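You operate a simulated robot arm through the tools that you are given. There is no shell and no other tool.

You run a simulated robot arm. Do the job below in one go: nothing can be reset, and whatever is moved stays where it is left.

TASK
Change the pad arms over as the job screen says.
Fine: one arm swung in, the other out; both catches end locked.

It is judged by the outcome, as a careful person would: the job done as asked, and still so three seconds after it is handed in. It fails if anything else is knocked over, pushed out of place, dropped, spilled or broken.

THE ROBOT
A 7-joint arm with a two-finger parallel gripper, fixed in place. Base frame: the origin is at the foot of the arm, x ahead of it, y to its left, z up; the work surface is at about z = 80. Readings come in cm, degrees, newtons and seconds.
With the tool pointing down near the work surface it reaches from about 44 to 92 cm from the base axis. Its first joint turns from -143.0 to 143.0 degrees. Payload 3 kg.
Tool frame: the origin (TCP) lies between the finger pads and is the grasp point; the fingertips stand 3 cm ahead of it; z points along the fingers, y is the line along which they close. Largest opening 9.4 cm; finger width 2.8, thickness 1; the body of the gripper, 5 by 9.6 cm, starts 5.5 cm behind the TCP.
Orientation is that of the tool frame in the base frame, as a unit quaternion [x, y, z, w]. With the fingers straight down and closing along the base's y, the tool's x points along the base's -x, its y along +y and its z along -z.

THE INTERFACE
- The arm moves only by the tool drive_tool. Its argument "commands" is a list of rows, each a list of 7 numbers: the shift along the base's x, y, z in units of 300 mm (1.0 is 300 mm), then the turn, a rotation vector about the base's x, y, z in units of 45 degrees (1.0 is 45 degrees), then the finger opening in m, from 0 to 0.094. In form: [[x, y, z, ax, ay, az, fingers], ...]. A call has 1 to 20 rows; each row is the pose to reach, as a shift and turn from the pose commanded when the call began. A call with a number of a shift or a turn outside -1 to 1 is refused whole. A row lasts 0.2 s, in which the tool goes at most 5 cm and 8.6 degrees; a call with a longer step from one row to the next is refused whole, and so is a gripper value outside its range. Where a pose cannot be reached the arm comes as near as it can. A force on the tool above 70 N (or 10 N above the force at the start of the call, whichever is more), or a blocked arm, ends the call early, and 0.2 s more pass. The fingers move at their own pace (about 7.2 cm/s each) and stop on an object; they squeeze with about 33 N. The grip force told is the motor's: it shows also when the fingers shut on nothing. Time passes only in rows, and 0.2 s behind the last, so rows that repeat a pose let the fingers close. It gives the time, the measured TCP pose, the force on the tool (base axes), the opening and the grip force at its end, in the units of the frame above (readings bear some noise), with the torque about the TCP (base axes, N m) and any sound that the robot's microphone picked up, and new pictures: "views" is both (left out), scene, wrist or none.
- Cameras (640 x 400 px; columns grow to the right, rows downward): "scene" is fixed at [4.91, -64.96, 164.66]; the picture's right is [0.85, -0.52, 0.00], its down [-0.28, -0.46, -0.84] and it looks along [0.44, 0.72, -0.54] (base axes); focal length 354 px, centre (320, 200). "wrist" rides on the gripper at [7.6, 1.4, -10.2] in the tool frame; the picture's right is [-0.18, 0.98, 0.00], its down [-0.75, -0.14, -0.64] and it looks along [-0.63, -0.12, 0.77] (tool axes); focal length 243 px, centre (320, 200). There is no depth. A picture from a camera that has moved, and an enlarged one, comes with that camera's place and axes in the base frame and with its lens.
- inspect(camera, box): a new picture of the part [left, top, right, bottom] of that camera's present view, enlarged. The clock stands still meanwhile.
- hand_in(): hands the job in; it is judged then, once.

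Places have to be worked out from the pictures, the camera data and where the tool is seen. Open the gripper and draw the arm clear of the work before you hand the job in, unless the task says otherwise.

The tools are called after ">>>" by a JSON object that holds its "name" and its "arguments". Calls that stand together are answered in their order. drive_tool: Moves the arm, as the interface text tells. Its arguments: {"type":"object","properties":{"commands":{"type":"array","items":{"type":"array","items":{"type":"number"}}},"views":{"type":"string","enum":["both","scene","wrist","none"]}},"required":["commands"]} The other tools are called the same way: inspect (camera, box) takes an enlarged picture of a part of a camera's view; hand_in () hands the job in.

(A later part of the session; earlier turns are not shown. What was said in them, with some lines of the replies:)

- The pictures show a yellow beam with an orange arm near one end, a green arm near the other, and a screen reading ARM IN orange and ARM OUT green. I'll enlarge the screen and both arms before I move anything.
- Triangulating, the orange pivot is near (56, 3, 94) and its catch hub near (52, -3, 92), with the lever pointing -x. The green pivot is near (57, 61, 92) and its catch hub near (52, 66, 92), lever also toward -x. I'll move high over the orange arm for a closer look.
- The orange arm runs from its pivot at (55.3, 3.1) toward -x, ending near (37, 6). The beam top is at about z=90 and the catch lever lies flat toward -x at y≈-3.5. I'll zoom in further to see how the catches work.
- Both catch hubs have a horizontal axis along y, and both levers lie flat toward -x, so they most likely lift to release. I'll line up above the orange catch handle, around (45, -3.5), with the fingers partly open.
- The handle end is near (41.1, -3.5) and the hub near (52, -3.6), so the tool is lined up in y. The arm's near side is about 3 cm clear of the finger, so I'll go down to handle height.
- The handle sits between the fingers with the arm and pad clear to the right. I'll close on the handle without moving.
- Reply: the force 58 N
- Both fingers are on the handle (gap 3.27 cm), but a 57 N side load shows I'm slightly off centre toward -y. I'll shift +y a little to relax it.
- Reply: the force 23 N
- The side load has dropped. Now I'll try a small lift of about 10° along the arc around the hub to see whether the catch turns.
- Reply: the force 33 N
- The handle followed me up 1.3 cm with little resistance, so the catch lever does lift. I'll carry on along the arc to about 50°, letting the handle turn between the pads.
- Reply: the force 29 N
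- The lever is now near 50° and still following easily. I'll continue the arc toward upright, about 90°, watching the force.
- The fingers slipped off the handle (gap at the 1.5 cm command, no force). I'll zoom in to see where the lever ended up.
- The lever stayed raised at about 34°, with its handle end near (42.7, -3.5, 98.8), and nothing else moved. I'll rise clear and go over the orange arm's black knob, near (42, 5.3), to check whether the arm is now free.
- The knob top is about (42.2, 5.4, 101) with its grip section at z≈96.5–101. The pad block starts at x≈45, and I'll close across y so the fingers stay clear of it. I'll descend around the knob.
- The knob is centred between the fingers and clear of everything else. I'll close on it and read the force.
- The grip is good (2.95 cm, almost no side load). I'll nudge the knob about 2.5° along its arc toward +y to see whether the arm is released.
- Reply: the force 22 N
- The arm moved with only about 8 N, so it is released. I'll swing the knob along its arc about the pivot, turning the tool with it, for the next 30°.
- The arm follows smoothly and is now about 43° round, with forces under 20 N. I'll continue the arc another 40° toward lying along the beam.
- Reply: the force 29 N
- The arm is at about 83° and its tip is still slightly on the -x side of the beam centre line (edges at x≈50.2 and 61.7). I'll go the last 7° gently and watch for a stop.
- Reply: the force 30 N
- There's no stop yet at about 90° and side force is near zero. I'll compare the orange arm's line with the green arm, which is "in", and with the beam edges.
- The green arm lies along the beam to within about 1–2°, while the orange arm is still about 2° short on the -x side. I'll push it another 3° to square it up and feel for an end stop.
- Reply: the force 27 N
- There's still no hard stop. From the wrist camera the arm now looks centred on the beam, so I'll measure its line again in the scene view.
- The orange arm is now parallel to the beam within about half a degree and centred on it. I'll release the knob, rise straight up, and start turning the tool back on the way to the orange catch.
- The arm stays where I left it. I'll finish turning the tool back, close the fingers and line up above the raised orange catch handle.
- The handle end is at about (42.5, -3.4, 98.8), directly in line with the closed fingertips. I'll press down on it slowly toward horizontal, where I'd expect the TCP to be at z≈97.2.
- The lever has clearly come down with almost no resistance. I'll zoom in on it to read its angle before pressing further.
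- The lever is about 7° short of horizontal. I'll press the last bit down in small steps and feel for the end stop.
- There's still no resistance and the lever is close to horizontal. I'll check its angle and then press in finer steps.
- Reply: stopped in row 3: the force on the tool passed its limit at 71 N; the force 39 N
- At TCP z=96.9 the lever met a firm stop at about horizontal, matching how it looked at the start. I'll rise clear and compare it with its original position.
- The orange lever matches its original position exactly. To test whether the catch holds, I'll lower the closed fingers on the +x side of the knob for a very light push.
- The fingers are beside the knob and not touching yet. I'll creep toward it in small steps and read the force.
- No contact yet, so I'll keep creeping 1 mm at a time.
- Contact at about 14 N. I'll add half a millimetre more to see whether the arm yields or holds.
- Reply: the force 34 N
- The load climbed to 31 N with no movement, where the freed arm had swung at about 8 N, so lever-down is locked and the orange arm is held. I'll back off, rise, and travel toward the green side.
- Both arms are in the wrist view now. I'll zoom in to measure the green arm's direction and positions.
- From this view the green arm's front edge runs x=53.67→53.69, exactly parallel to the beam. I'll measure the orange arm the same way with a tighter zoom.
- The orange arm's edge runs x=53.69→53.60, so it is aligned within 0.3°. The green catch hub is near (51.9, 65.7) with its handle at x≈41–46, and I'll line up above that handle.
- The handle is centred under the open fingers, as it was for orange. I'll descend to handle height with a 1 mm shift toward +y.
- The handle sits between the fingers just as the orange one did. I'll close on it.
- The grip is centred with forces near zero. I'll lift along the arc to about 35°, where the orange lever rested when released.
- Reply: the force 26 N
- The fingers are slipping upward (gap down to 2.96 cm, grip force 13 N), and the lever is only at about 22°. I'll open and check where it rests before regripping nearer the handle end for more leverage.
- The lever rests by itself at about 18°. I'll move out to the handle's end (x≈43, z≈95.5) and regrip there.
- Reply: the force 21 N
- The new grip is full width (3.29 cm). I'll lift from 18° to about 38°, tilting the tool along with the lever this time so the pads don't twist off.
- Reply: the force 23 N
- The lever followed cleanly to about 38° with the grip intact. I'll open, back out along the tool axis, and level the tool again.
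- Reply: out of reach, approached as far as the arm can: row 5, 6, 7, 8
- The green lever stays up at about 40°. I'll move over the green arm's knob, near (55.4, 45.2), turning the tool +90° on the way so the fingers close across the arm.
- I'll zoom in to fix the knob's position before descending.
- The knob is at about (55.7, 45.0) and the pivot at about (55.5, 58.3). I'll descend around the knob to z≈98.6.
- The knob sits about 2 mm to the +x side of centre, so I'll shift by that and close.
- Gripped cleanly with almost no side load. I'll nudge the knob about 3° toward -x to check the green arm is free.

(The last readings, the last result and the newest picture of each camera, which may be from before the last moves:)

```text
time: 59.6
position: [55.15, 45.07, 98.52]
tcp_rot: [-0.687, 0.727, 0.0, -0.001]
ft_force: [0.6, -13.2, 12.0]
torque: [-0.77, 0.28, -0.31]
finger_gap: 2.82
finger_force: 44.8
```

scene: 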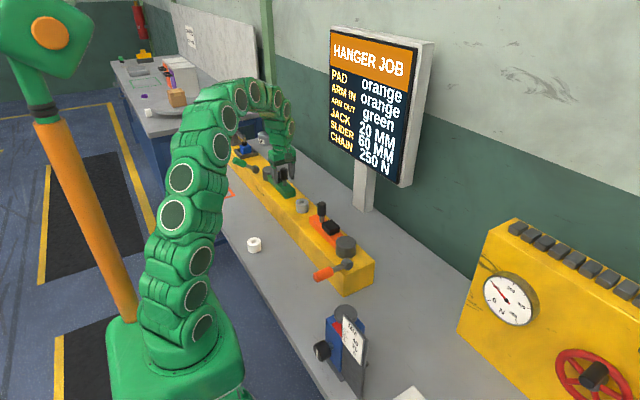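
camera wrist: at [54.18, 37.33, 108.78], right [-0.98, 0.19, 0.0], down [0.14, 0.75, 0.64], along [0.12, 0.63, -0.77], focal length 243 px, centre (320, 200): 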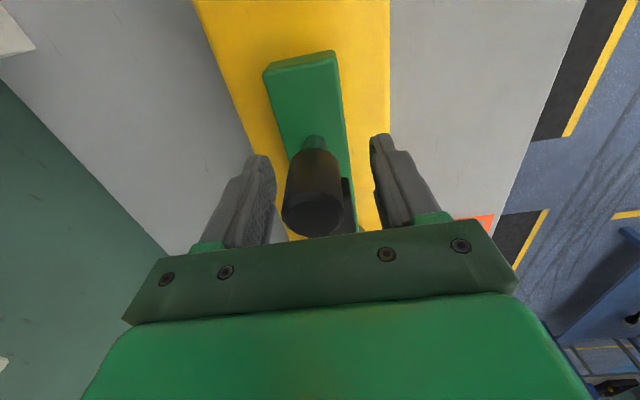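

The green arm moves freely with almost no resistance. I'll swing it along its arc about 40°, turning the tool with it.

>>> {"name": "drive_tool", "arguments": {"commands": [[-0.0195, 0.0004, 0, 0, 0, -0.055, 0.02], [-0.0389, 0.0025, 0, 0, 0, -0.111, 0.02], [-0.0582, 0.0056, 0, 0, 0, -0.167, 0.02], [-0.0774, 0.0096, 0, 0, 0, -0.222, 0.02], [-0.0963, 0.0144, 0, 0, 0, -0.278, 0.02], [-0.1151, 0.0201, 0, 0, 0, -0.333, 0.02], [-0.1335, 0.0265, 0, 0, 0, -0.389, 0.02], [-0.1517, 0.0338, 0, 0, 0, -0.444, 0.02], [-0.1695, 0.0418, 0, 0, 0, -0.5, 0.02], [-0.187, 0.0506, 0, 0, 0, -0.555, 0.02], [-0.2041, 0.0602, 0, 0, 0, -0.611, 0.02], [-0.2207, 0.0705, 0, 0, 0, -0.667, 0.02], [-0.2369, 0.0815, 0, 0, 0, -0.722, 0.02], [-0.2526, 0.0932, 0, 0, 0, -0.778, 0.02], [-0.2677, 0.1056, 0, 0, 0, -0.833, 0.02], [-0.2823, 0.1186, 0, 0, 0, -0.889, 0.02]]}}

```text
time: 63.0
position: [46.68, 48.66, 98.45]
tcp_rot: [-0.397, 0.918, 0.0, 0.0]
ft_force: [-13.2, -12.6, 1.5]
torque: [0.95, -0.7, 0.51]
finger_gap: 2.88
finger_force: 45.3
camera wrist: at [40.36, 44.09, 108.7], right [-0.59, 0.81, 0.0], down [0.62, 0.45, 0.64], along [0.52, 0.38, -0.77], focal length 243 px, centre (320, 200)
```

scene: 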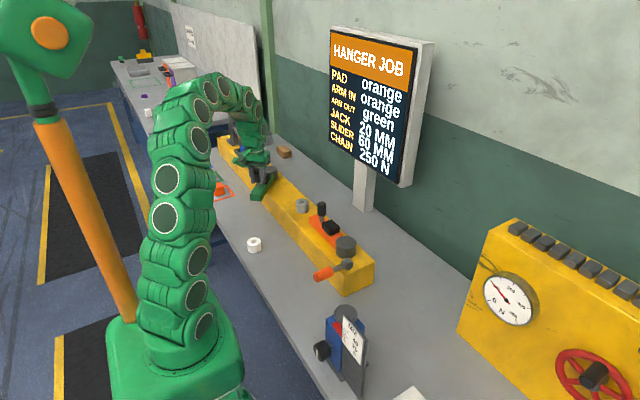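
wrist: 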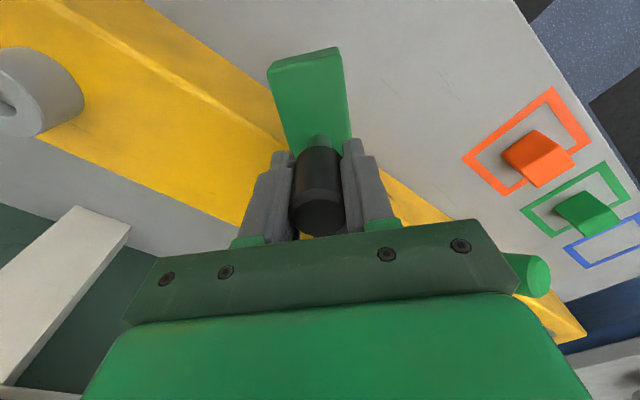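

The arm is about 43° out, forces are low, and nothing is in the way. I'll continue the arc to about 78°.

>>> {"name": "drive_tool", "arguments": {"commands": [[-0.0145, 0.0135, 0, 0, 0, -0.055, 0.02], [-0.0285, 0.0275, 0, 0, 0, -0.111, 0.02], [-0.0413, 0.0425, 0, 0, 0, -0.167, 0.02], [-0.0538, 0.0575, 0, 0, 0, -0.222, 0.02], [-0.0651, 0.0737, 0, 0, 0, -0.278, 0.02], [-0.076, 0.0899, 0, 0, 0, -0.333, 0.02], [-0.086, 0.107, 0, 0, 0, -0.389, 0.02], [-0.0955, 0.1243, 0, 0, 0, -0.444, 0.02], [-0.104, 0.1422, 0, 0, 0, -0.5, 0.02], [-0.1118, 0.1602, 0, 0, 0, -0.555, 0.02], [-0.1187, 0.1787, 0, 0, 0, -0.611, 0.02], [-0.125, 0.1973, 0, 0, 0, -0.667, 0.02], [-0.1303, 0.2163, 0, 0, 0, -0.722, 0.02], [-0.135, 0.2354, 0, 0, 0, -0.778, 0.02]]}}

```text
time: 66.0
position: [42.59, 55.72, 98.74]
tcp_rot: [-0.104, 0.995, -0.001, 0.0]
ft_force: [-7.5, -0.7, 21.5]
torque: [-0.37, 0.48, 0.6]
finger_gap: 2.87
finger_force: 45.2
camera wrist: at [34.83, 55.51, 108.81], right [-0.02, 1.0, 0.0], down [0.77, 0.02, 0.64], along [0.64, 0.01, -0.77], focal length 243 px, centre (320, 200)
```

scene: 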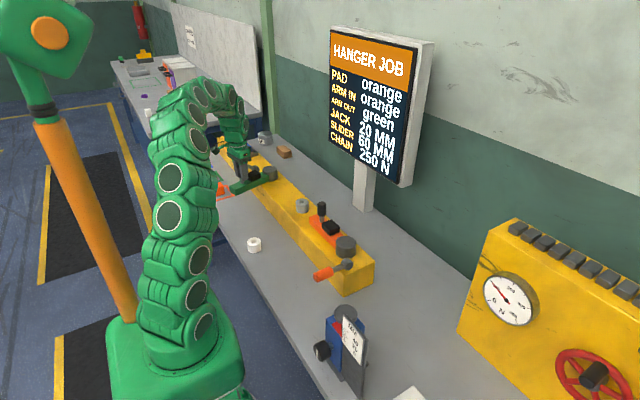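
wrist: 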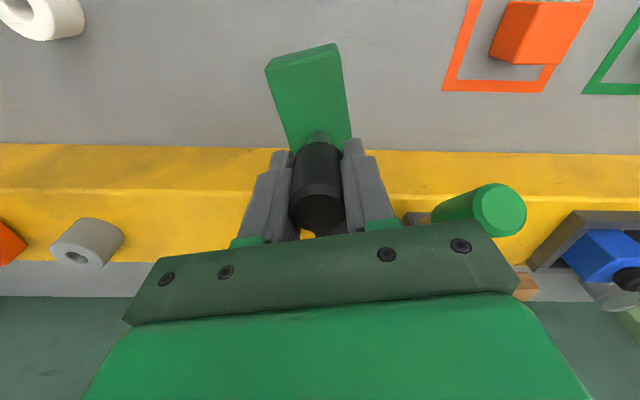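

It's now at about 78° by the tool's turn, with no stop felt. I'll measure the arm's actual angle from close-ups.

>>> {"name": "inspect", "arguments": {"camera": "wrist", "box": [240, 20, 440, 220]}}

>>> {"name": "inspect", "arguments": {"camera": "scene", "box": [205, 135, 305, 215]}}

```text
2.00 times, centred on (340, 120) of wrist
camera zoom: at [34.83, 55.51, 108.81], right [-0.02, 1.0, 0.0], down [0.77, 0.02, 0.64], along [0.64, 0.01, -0.77], focal length 485 px, centre (280, 360)
```

zoom: 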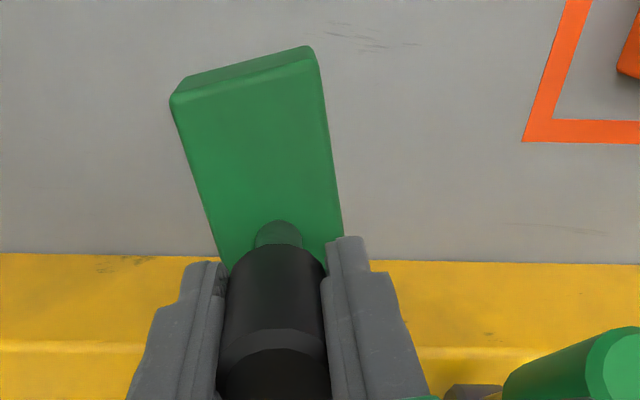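

```text
5.00 times, centred on (255, 175) of scene
camera zoom: at [4.91, -64.96, 164.66], right [0.85, -0.52, 0.0], down [-0.28, -0.46, -0.84], along [0.44, 0.72, -0.54], focal length 1770 px, centre (645, 325)
```

zoom: 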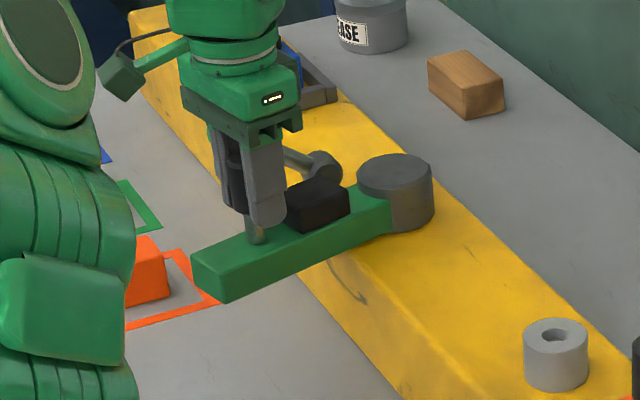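

The arm now tilts about 12–13° from square. The orange arm's original "out" tilt measured 9.8°, so I'll bring green on about 2.5° more to mirror it, watching for a stop.

>>> {"name": "drive_tool", "arguments": {"commands": [[-0.0012, 0.0065, 0, 0, 0, -0.019, 0.02], [-0.0025, 0.013, 0, 0, 0, -0.037, 0.02], [-0.0037, 0.0193, 0, 0, 0, -0.055, 0.02], [-0.0037, 0.0193, 0, 0, 0, -0.055, 0.02]]}}

>>> {"name": "inspect", "arguments": {"camera": "wrist", "box": [240, 20, 440, 220]}}

```text
time: 67.0
position: [42.31, 56.28, 98.56]
tcp_rot: [-0.083, 0.997, 0.001, -0.001]
ft_force: [-13.8, -0.5, 4.6]
torque: [0.52, -0.43, 0.24]
finger_gap: 2.9
finger_force: 44.9
camera wrist: at [34.72, 56.39, 108.81], right [0.02, 1.0, 0.0], down [0.77, -0.02, 0.64], along [0.64, -0.01, -0.77], focal length 243 px, centre (320, 200)
```

scene: 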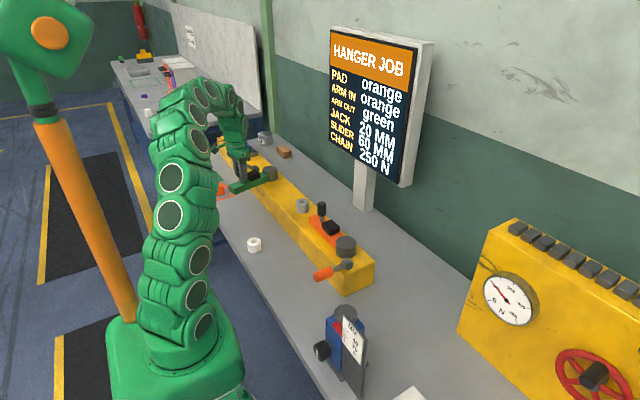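
wrist: 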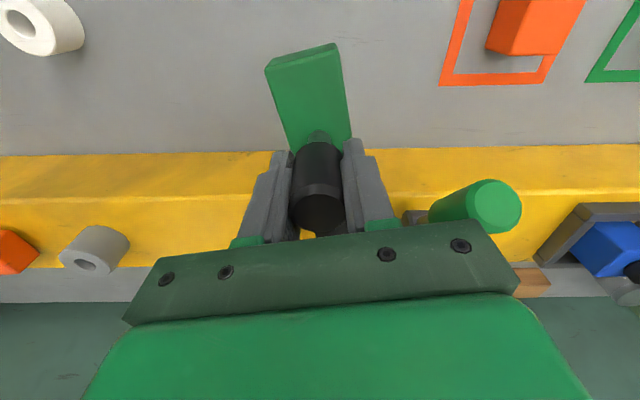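

```text
2.00 times, centred on (340, 120) of wrist
camera zoom: at [34.72, 56.39, 108.81], right [0.02, 1.0, 0.0], down [0.77, -0.02, 0.64], along [0.64, -0.01, -0.77], focal length 485 px, centre (280, 360)
```

zoom: 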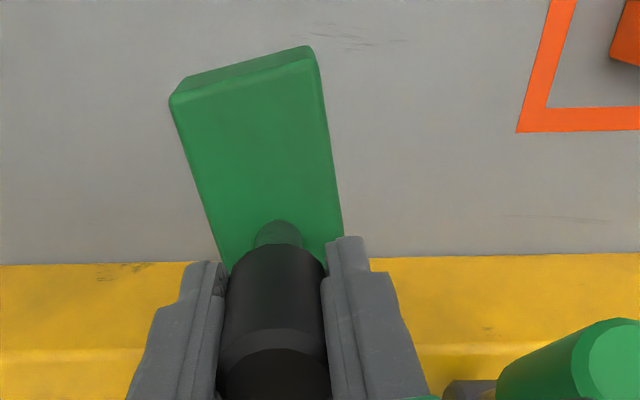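

Still no stop, and by image the arm tilts about 11° against the 9.8° mirror of the orange arm. I'll nudge it 1.2° more, then release and rise to measure it properly from above.

>>> {"name": "drive_tool", "arguments": {"commands": [[-0.0007, 0.005, 0, 0, 0, -0.014, 0.02], [-0.0013, 0.0095, 0, 0, 0, -0.027, 0.02], [-0.0013, 0.0095, 0, 0, 0, -0.027, 0.02], [-0.0013, 0.0095, 0, 0, 0, -0.027, 0.05], [-0.0013, 0.0095, 0, 0, 0, -0.027, 0.06], [-0.0013, 0.0095, 0, 0, 0, -0.027, 0.06], [-0.0013, 0.0095, 0.12, 0, 0, -0.027, 0.06], [-0.0013, 0.0095, 0.24, 0, 0, -0.027, 0.06], [-0.0013, 0.0095, 0.33, 0, 0, -0.1, 0.06], [-0.0013, 0.0095, 0.33, 0, 0, -0.19, 0.06], [-0.0013, 0.0095, 0.33, 0, 0, -0.19, 0.06]]}}

>>> {"name": "inspect", "arguments": {"camera": "wrist", "box": [200, 20, 400, 230]}}

```text
time: 69.4
position: [42.54, 56.54, 108.49]
tcp_rot: [-0.007, 1.0, 0.0, 0.001]
ft_force: [-0.1, 0.2, 0.1]
torque: [0.0, 0.01, 0.02]
finger_gap: 5.99
finger_force: 0.0
camera wrist: at [34.88, 57.86, 118.78], right [0.17, 0.99, 0.0], down [0.75, -0.13, 0.64], along [0.63, -0.11, -0.77], focal length 243 px, centre (320, 200)
```

scene: 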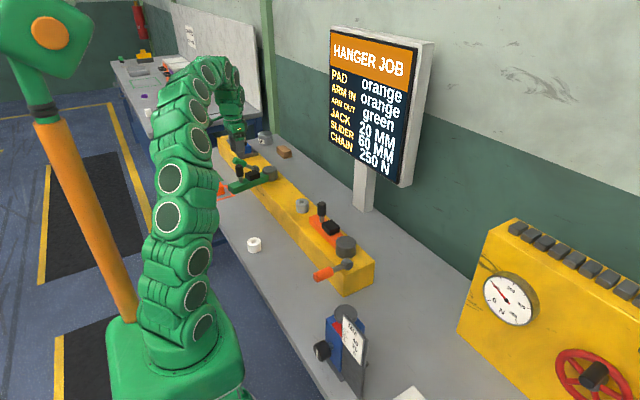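
wrist: 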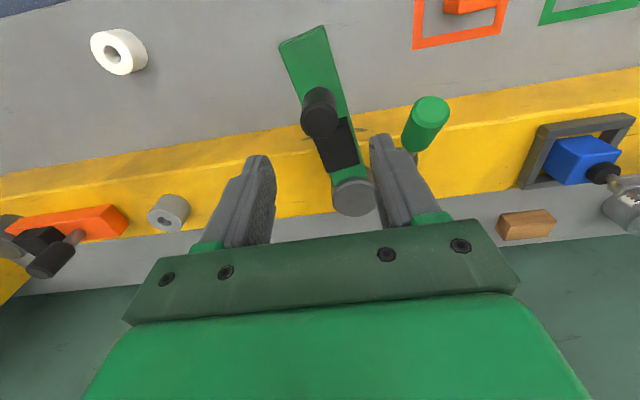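

```text
1.90 times, centred on (300, 125) of wrist
camera zoom: at [34.88, 57.86, 118.78], right [0.17, 0.99, 0.0], down [0.75, -0.13, 0.64], along [0.63, -0.11, -0.77], focal length 462 px, centre (358, 343)
```

zoom: 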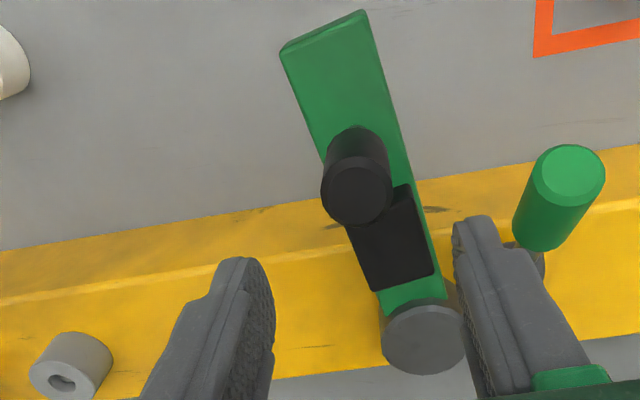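

The green arm now tilts 9.7–9.9° from square, mirroring the orange arm's original "out" pose. Next I'll close the fingers and line up above the raised green catch handle at (44, 65.6).

>>> {"name": "drive_tool", "arguments": {"commands": [[0.012, 0.075, 0, 0, 0, -0.01, 0.03], [0.024, 0.15, 0, 0, 0, -0.018, 0.0], [0.036, 0.225, 0, 0, 0, -0.018, 0.0], [0.049, 0.302, 0, 0, 0, -0.018, 0.0], [0.049, 0.302, -0.02, 0, 0, -0.018, 0.0], [0.049, 0.302, -0.02, 0, 0, -0.018, 0.0]]}}

```text
time: 70.8
position: [44.04, 65.45, 107.98]
tcp_rot: [0.0, 1.0, 0.0, 0.001]
ft_force: [-0.5, 0.2, -0.1]
torque: [0.0, -0.02, 0.0]
finger_gap: 0.0
finger_force: 33.2
camera wrist: at [36.4, 66.9, 118.15], right [0.18, 0.98, 0.0], down [0.75, -0.14, 0.64], along [0.63, -0.12, -0.77], focal length 243 px, centre (320, 200)
```

scene: 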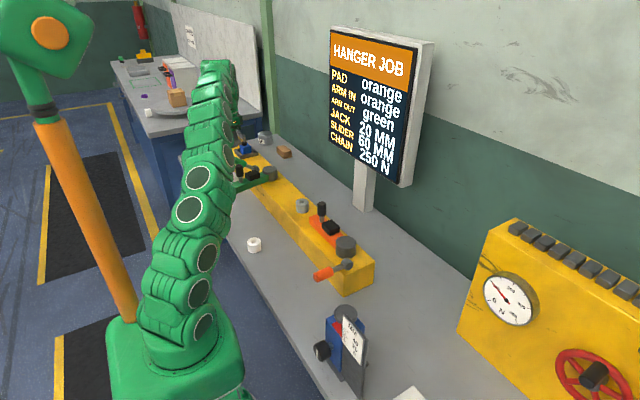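
wrist: 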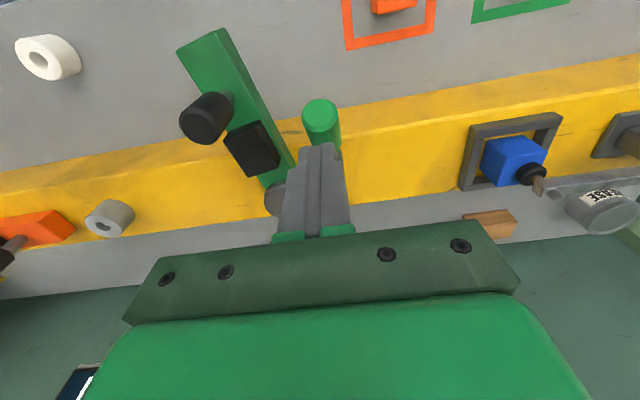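

The closed fingertips are in line with the handle, and the knob and arm are well clear. I'll press down in stages.

>>> {"name": "drive_tool", "arguments": {"commands": [[0, 0.004, -0.08, 0, 0, 0, 0], [0, 0.004, -0.13, 0, 0, 0, 0], [0, 0.004, -0.17, 0, 0, 0, 0], [0, 0.004, -0.21, 0, 0, 0, 0], [0, 0.004, -0.25, 0, 0, 0, 0], [0, 0.004, -0.28, 0, 0, 0, 0], [0, 0.004, -0.31, 0, 0, 0, 0], [0, 0.004, -0.335, 0, 0, 0, 0], [0, 0.004, -0.35, 0, 0, 0, 0]]}}

>>> {"name": "inspect", "arguments": {"camera": "wrist", "box": [180, 20, 400, 220]}}

```text
time: 72.8
position: [44.04, 65.63, 97.44]
tcp_rot: [-0.001, 1.0, -0.001, 0.001]
ft_force: [0.5, 0.4, -1.0]
torque: [-0.02, -0.02, 0.01]
finger_gap: 0.01
finger_force: 33.3
camera wrist: at [36.37, 67.11, 107.56], right [0.18, 0.98, 0.0], down [0.75, -0.14, 0.64], along [0.63, -0.12, -0.77], focal length 243 px, centre (320, 200)
```

scene: 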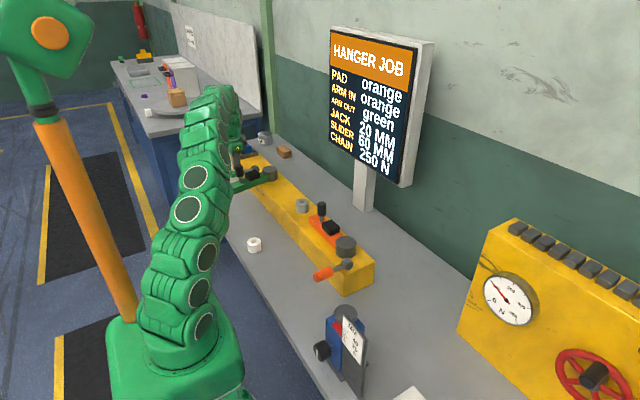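
wrist: 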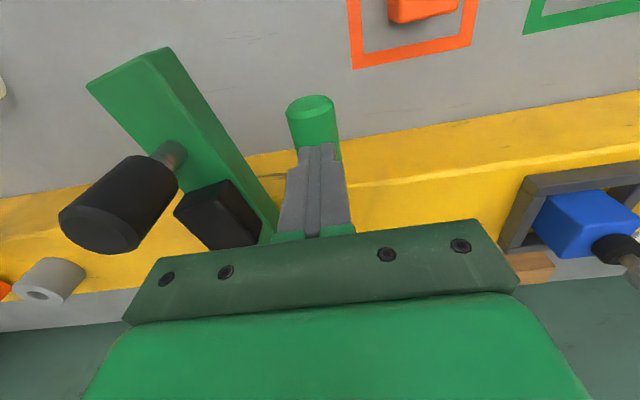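

```text
2.00 times, centred on (290, 120) of wrist
camera zoom: at [36.37, 67.11, 107.56], right [0.18, 0.98, 0.0], down [0.75, -0.14, 0.64], along [0.63, -0.12, -0.77], focal length 485 px, centre (380, 360)
```

zoom: 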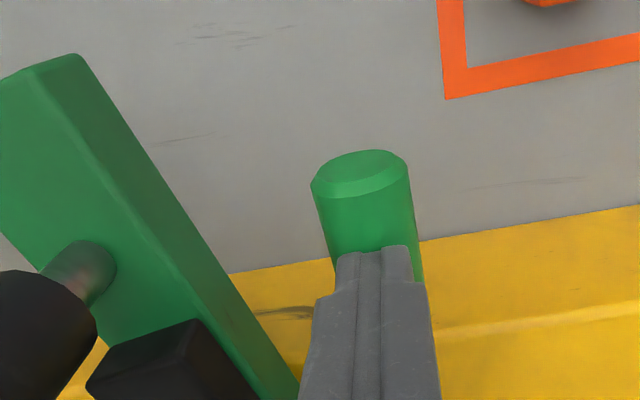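

The lever has come down nearly all the way. I'll press the last few millimetres until the stop is felt.

>>> {"name": "drive_tool", "arguments": {"commands": [[0, 0, -0.006, 0, 0, 0, 0], [0, 0, -0.012, 0, 0, 0, 0], [0, 0, -0.018, 0, 0, 0, 0], [0, 0, -0.022, 0, 0, 0, 0], [0, 0, -0.026, 0, 0, 0, 0]], "views": "none"}}

>>> {"name": "inspect", "arguments": {"camera": "scene", "box": [225, 150, 285, 190]}}

```text
time: 74.0
position: [43.97, 65.75, 96.84]
tcp_rot: [0.0, 1.0, 0.001, 0.001]
ft_force: [-14.9, -17.7, 53.2]
torque: [-0.62, -0.15, -0.15]
finger_gap: 0.0
finger_force: 33.7
```

```text
10.00 times, centred on (255, 170) of scene
camera zoom: at [4.91, -64.96, 164.66], right [0.85, -0.52, 0.0], down [-0.28, -0.46, -0.84], along [0.44, 0.72, -0.54], focal length 3541 px, centre (970, 500)
```

zoom: 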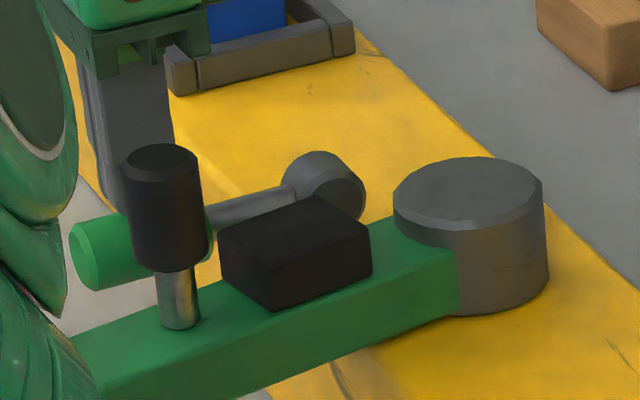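

At TCP z=96.84 the lever is against its stop with 53 N on it, the same height as the orange one, and it looks horizontal. I'll rise and check it from above.

>>> {"name": "drive_tool", "arguments": {"commands": [[0, 0, 0.12, 0, 0, 0, 0], [0, 0, 0.24, 0, 0, 0, 0], [0, 0, 0.38, 0, 0, 0, 0], [0, 0, 0.38, 0, 0, 0, 0]]}}

>>> {"name": "inspect", "arguments": {"camera": "scene", "box": [205, 140, 305, 210]}}

>>> {"name": "inspect", "arguments": {"camera": "wrist", "box": [160, 10, 400, 220]}}

```text
time: 75.0
position: [44.29, 65.69, 108.07]
tcp_rot: [0.0, 1.0, 0.0, 0.001]
ft_force: [0.6, -0.7, 0.0]
torque: [-0.02, 0.01, -0.01]
finger_gap: 0.0
finger_force: 33.6
camera wrist: at [36.6, 67.16, 118.28], right [0.18, 0.98, 0.0], down [0.75, -0.14, 0.64], along [0.63, -0.12, -0.77], focal length 243 px, centre (320, 200)
```

scene: 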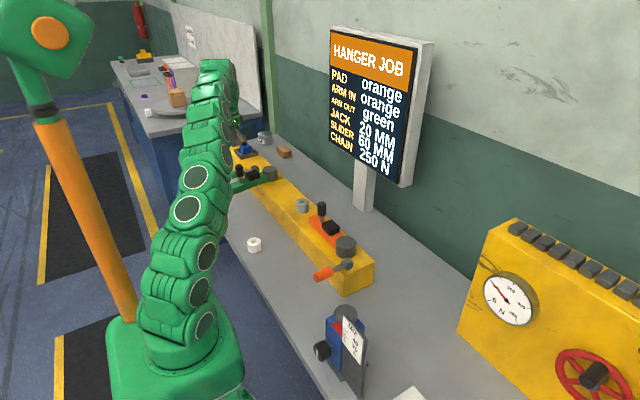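
wrist: 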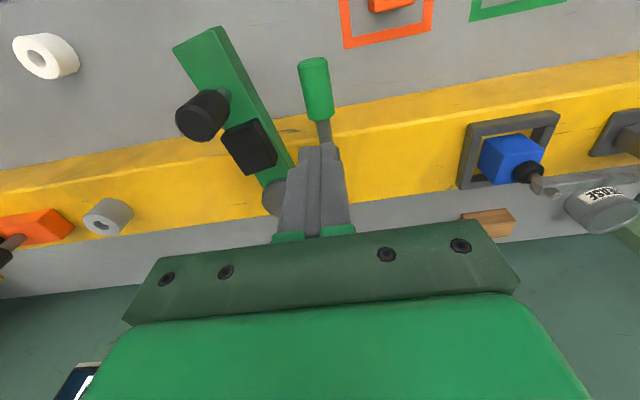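

```text
5.71 times, centred on (255, 175) of scene
camera zoom: at [4.91, -64.96, 164.66], right [0.85, -0.52, 0.0], down [-0.28, -0.46, -0.84], along [0.44, 0.72, -0.54], focal length 2023 px, centre (691, 343)
```

zoom: 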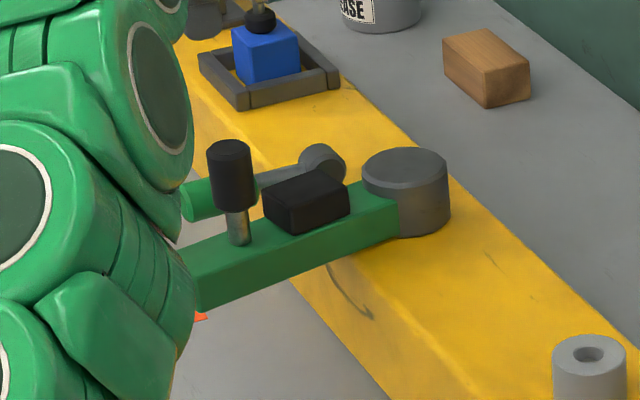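

```text
1.90 times, centred on (280, 115) of wrist
camera zoom: at [36.6, 67.16, 118.28], right [0.18, 0.98, 0.0], down [0.75, -0.14, 0.64], along [0.63, -0.12, -0.77], focal length 462 px, centre (396, 362)
```

zoom: 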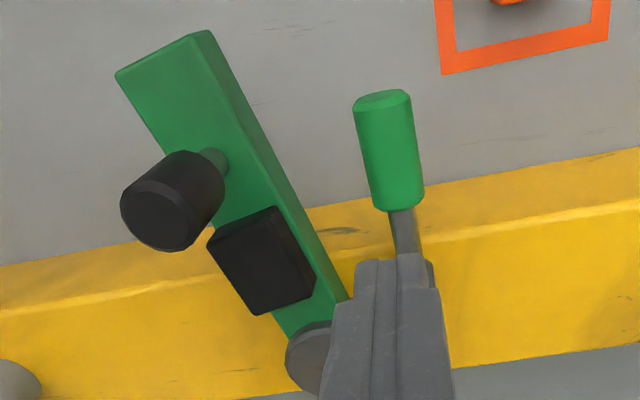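

The green lever is back at horizontal with its end at x≈41.0. I'll do the same light hold test on the green knob, going down beside it on its +y side.

>>> {"name": "drive_tool", "arguments": {"commands": [[-0.03, -0.1, 0, 0, 0, 0, 0], [-0.067, -0.195, 0, 0, 0, 0, 0], [-0.067, -0.195, -0.1, 0, 0, 0, 0], [-0.067, -0.195, -0.2, 0, 0, 0, 0], [-0.067, -0.195, -0.315, 0, 0, 0, 0], [-0.067, -0.195, -0.315, 0, 0, 0, 0]]}}

```text
time: 76.4
position: [41.89, 59.81, 98.62]
tcp_rot: [0.0, 1.0, 0.001, 0.0]
ft_force: [-0.2, 0.5, 0.0]
torque: [0.01, 0.02, -0.02]
finger_gap: 0.0
finger_force: 32.9
camera wrist: at [34.22, 61.26, 108.81], right [0.18, 0.98, 0.0], down [0.75, -0.14, 0.64], along [0.63, -0.12, -0.77], focal length 243 px, centre (320, 200)
```

scene: 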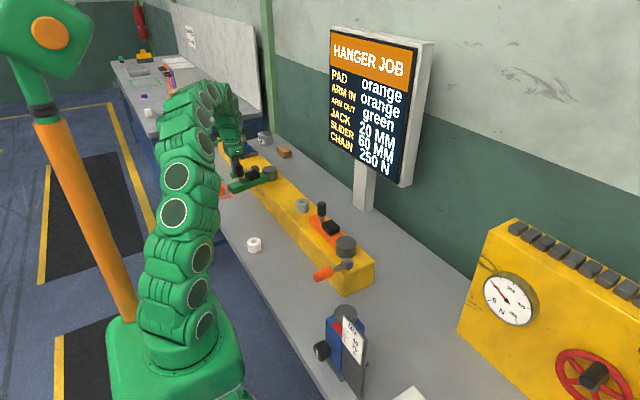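
wrist: 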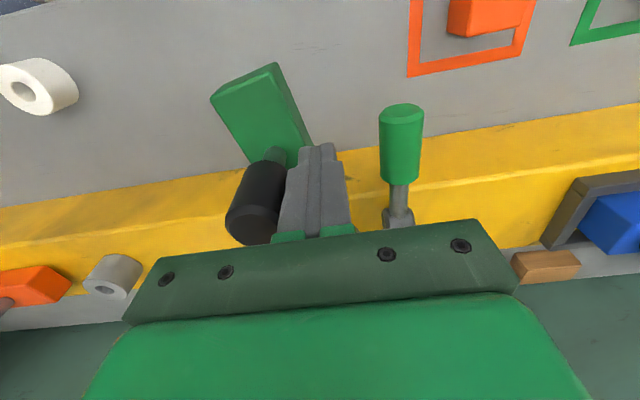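

The fingertips are beside the knob without contact. I'll creep toward it in small steps.

>>> {"name": "drive_tool", "arguments": {"commands": [[0, -0.007, 0, 0, 0, 0, 0], [0, -0.013, 0, 0, 0, 0, 0], [0, -0.013, 0, 0, 0, 0, 0]], "views": "none"}}

```text
time: 77.2
position: [41.94, 59.47, 98.69]
tcp_rot: [0.0, 1.0, 0.0, 0.001]
ft_force: [0.1, 1.2, 0.0]
torque: [0.01, 0.0, 0.0]
finger_gap: 0.0
finger_force: 33.3
```

No contact yet, so I'll creep further a millimetre at a time.

>>> {"name": "drive_tool", "arguments": {"commands": [[0, -0.0033, 0, 0, 0, 0, 0], [0, -0.0066, 0, 0, 0, 0, 0]], "views": "none"}}

>>> {"name": "drive_tool", "arguments": {"commands": [[0, -0.002, 0, 0, 0, 0, 0], [0, -0.004, 0, 0, 0, 0, 0]], "views": "none"}}

```text
time: 77.8
position: [41.9, 59.4, 98.68]
tcp_rot: [0.0, 1.0, 0.0, 0.001]
ft_force: [1.0, 6.1, -0.6]
torque: [-0.05, -0.01, 0.03]
finger_gap: 0.01
finger_force: 33.0
```

```text
time: 78.4
position: [41.9, 59.33, 98.6]
tcp_rot: [-0.001, 1.0, 0.002, 0.002]
ft_force: [7.9, 29.3, -0.1]
torque: [-0.41, 0.1, 0.27]
finger_gap: 0.03
finger_force: 33.2
```

The load rose to 29 N with no give, so the green arm is locked too. I'll back off, rise, open the gripper, and draw clear to look everything over.

>>> {"name": "drive_tool", "arguments": {"commands": [[0, 0.02, 0, 0, 0, 0, 0], [0, 0.02, 0.1, 0, 0, 0, 0], [0, 0.02, 0.25, 0, 0, 0, 0.02], [0, 0.02, 0.4, 0, 0, 0, 0.05], [0, -0.03, 0.53, 0, 0, 0, 0.09], [0, -0.15, 0.65, 0, 0, 0, 0.09], [-0.01, -0.3, 0.75, 0, 0, 0, 0.09], [-0.03, -0.45, 0.83, 0, 0, 0, 0.09], [-0.05, -0.6, 0.88, 0, 0, 0, 0.09], [-0.06, -0.7, 0.88, 0, 0, 0, 0.09], [-0.06, -0.7, 0.88, 0, 0, 0, 0.09]]}}

>>> {"name": "inspect", "arguments": {"camera": "scene", "box": [190, 130, 390, 300]}}

>>> {"name": "inspect", "arguments": {"camera": "wrist", "box": [0, 0, 640, 260]}}

```text
refused: row 6 steps farther than a row can; nothing moved
```

```text
2.35 times, centred on (290, 215) of scene
camera zoom: at [4.91, -64.96, 164.66], right [0.85, -0.52, 0.0], down [-0.28, -0.46, -0.84], along [0.44, 0.72, -0.54], focal length 833 px, centre (391, 165)
```

zoom: 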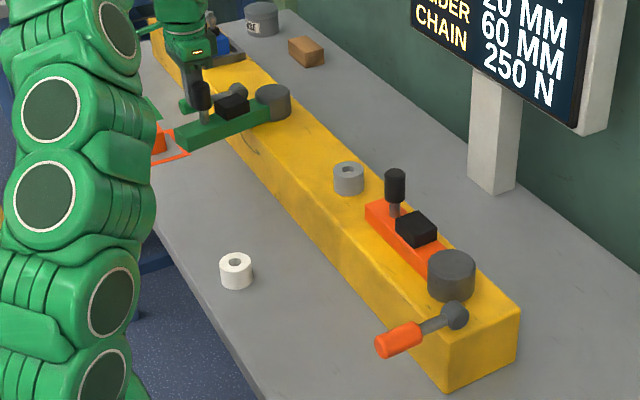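

```text
1.00 times, centred on (320, 130) of wrist (not enlarged: the box is as wide or as high as the picture)
camera zoom: at [34.28, 60.72, 108.81], right [0.18, 0.98, 0.0], down [0.75, -0.14, 0.64], along [0.63, -0.12, -0.77], focal length 243 px, centre (320, 270)
```

zoom: 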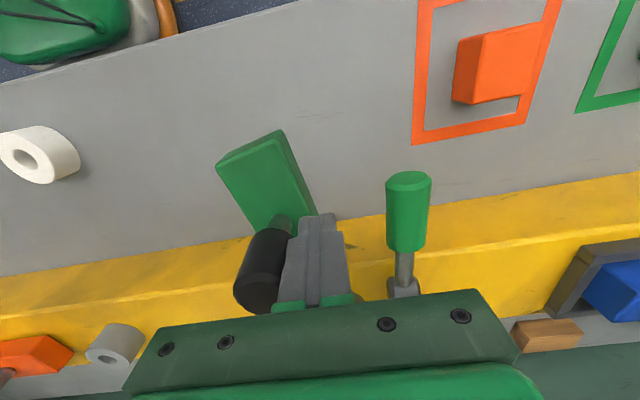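

That call was refused because one row stepped too far, so the arm hasn't moved. I'll repeat the withdrawal with smaller steps.

>>> {"name": "drive_tool", "arguments": {"commands": [[0, 0.02, 0, 0, 0, 0, 0], [0, 0.02, 0.1, 0, 0, 0, 0], [0, 0.02, 0.23, 0, 0, 0, 0.02], [0, 0.02, 0.36, 0, 0, 0, 0.05], [0, 0, 0.48, 0, 0, 0, 0.09], [0, -0.1, 0.57, 0, 0, 0, 0.09], [-0.01, -0.22, 0.65, 0, 0, 0, 0.09], [-0.02, -0.34, 0.72, 0, 0, 0, 0.09], [-0.03, -0.47, 0.78, 0, 0, 0, 0.09], [-0.04, -0.6, 0.82, 0, 0, 0, 0.09], [-0.05, -0.7, 0.86, 0, 0, 0, 0.09], [-0.05, -0.7, 0.86, 0, 0, 0, 0.09]]}}

>>> {"name": "inspect", "arguments": {"camera": "scene", "box": [190, 130, 390, 300]}}

>>> {"name": "inspect", "arguments": {"camera": "wrist", "box": [320, 0, 520, 140]}}

```text
time: 81.0
position: [40.31, 38.22, 124.44]
tcp_rot: [0.0, 1.0, 0.0, 0.001]
ft_force: [0.3, -0.1, 0.0]
torque: [0.0, 0.01, -0.02]
finger_gap: 9.01
finger_force: 0.1
camera wrist: at [32.7, 39.66, 134.68], right [0.18, 0.98, 0.0], down [0.75, -0.14, 0.64], along [0.63, -0.12, -0.77], focal length 243 px, centre (320, 200)
```

scene: 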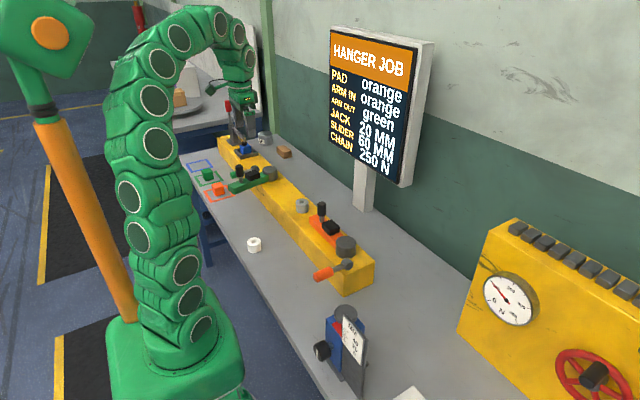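
wrist: 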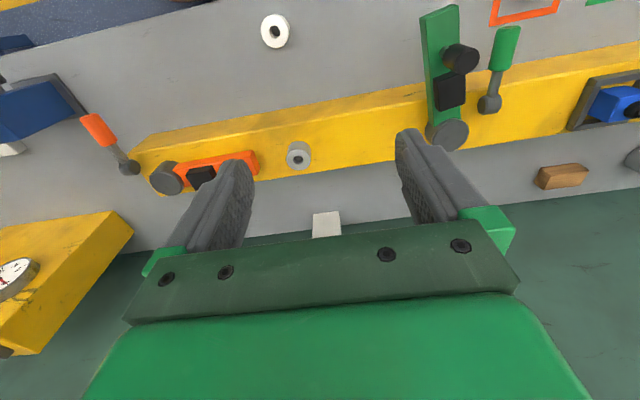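

```text
2.35 times, centred on (290, 215) of scene
camera zoom: at [4.91, -64.96, 164.66], right [0.85, -0.52, 0.0], down [-0.28, -0.46, -0.84], along [0.44, 0.72, -0.54], focal length 833 px, centre (391, 165)
```

zoom: 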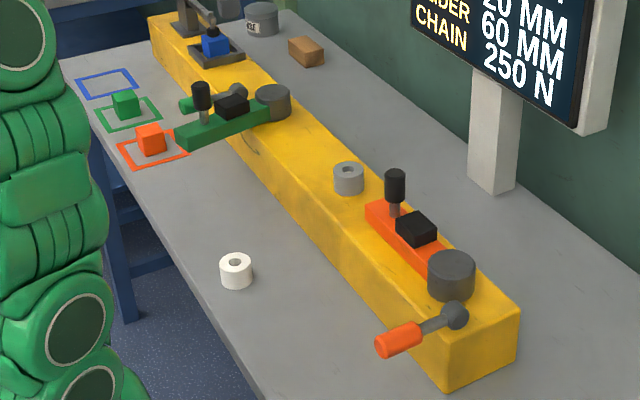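

```text
2.86 times, centred on (420, 70) of wrist
camera zoom: at [32.7, 39.66, 134.68], right [0.18, 0.98, 0.0], down [0.75, -0.14, 0.64], along [0.63, -0.12, -0.77], focal length 693 px, centre (34, 571)
```

zoom: 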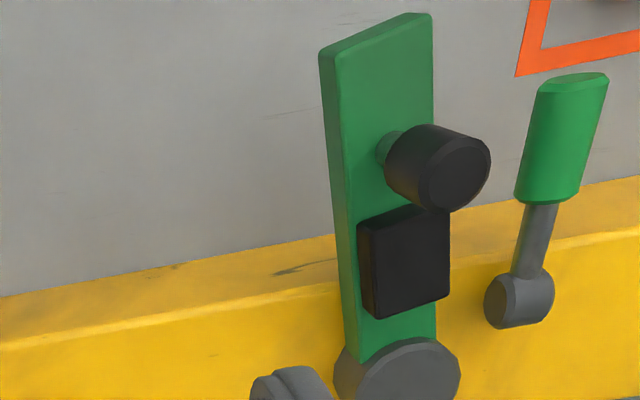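

The orange arm lies in along the beam, the green arm is swung out mirroring orange's old position, and both levers are down against their stops. The cubes, rings and everything else are where they started, and the open gripper is well clear, so I'm handing it in.

>>> {"name": "hand_in", "arguments": {}}

```text
The job is handed in.
```

I've changed the pad arms over as the screen says and handed the job in. The hand-in gave no verdict.

- **Orange arm (in):** it now lies along the beam, parallel to it to within about 0.3°. Its catch lever is down against its stop. The arm did not move under a light 31 N push.
- **Green arm (out):** it is swung out over the front edge, tilted about 9.8° from square. That mirrors where the orange arm sat at the start. Its catch lever is also down against its stop, and the arm held against a 29 N push.

Neither arm has a hard stop at its end position. I set "in" by lining up with the beam and "out" by copying the orange arm's original angle.

The fingers slipped off the catch handles once on each side while lifting. Nothing was knocked or moved by it. The rest of the bench looks as it did at the start, and the gripper is open and clear of the work.
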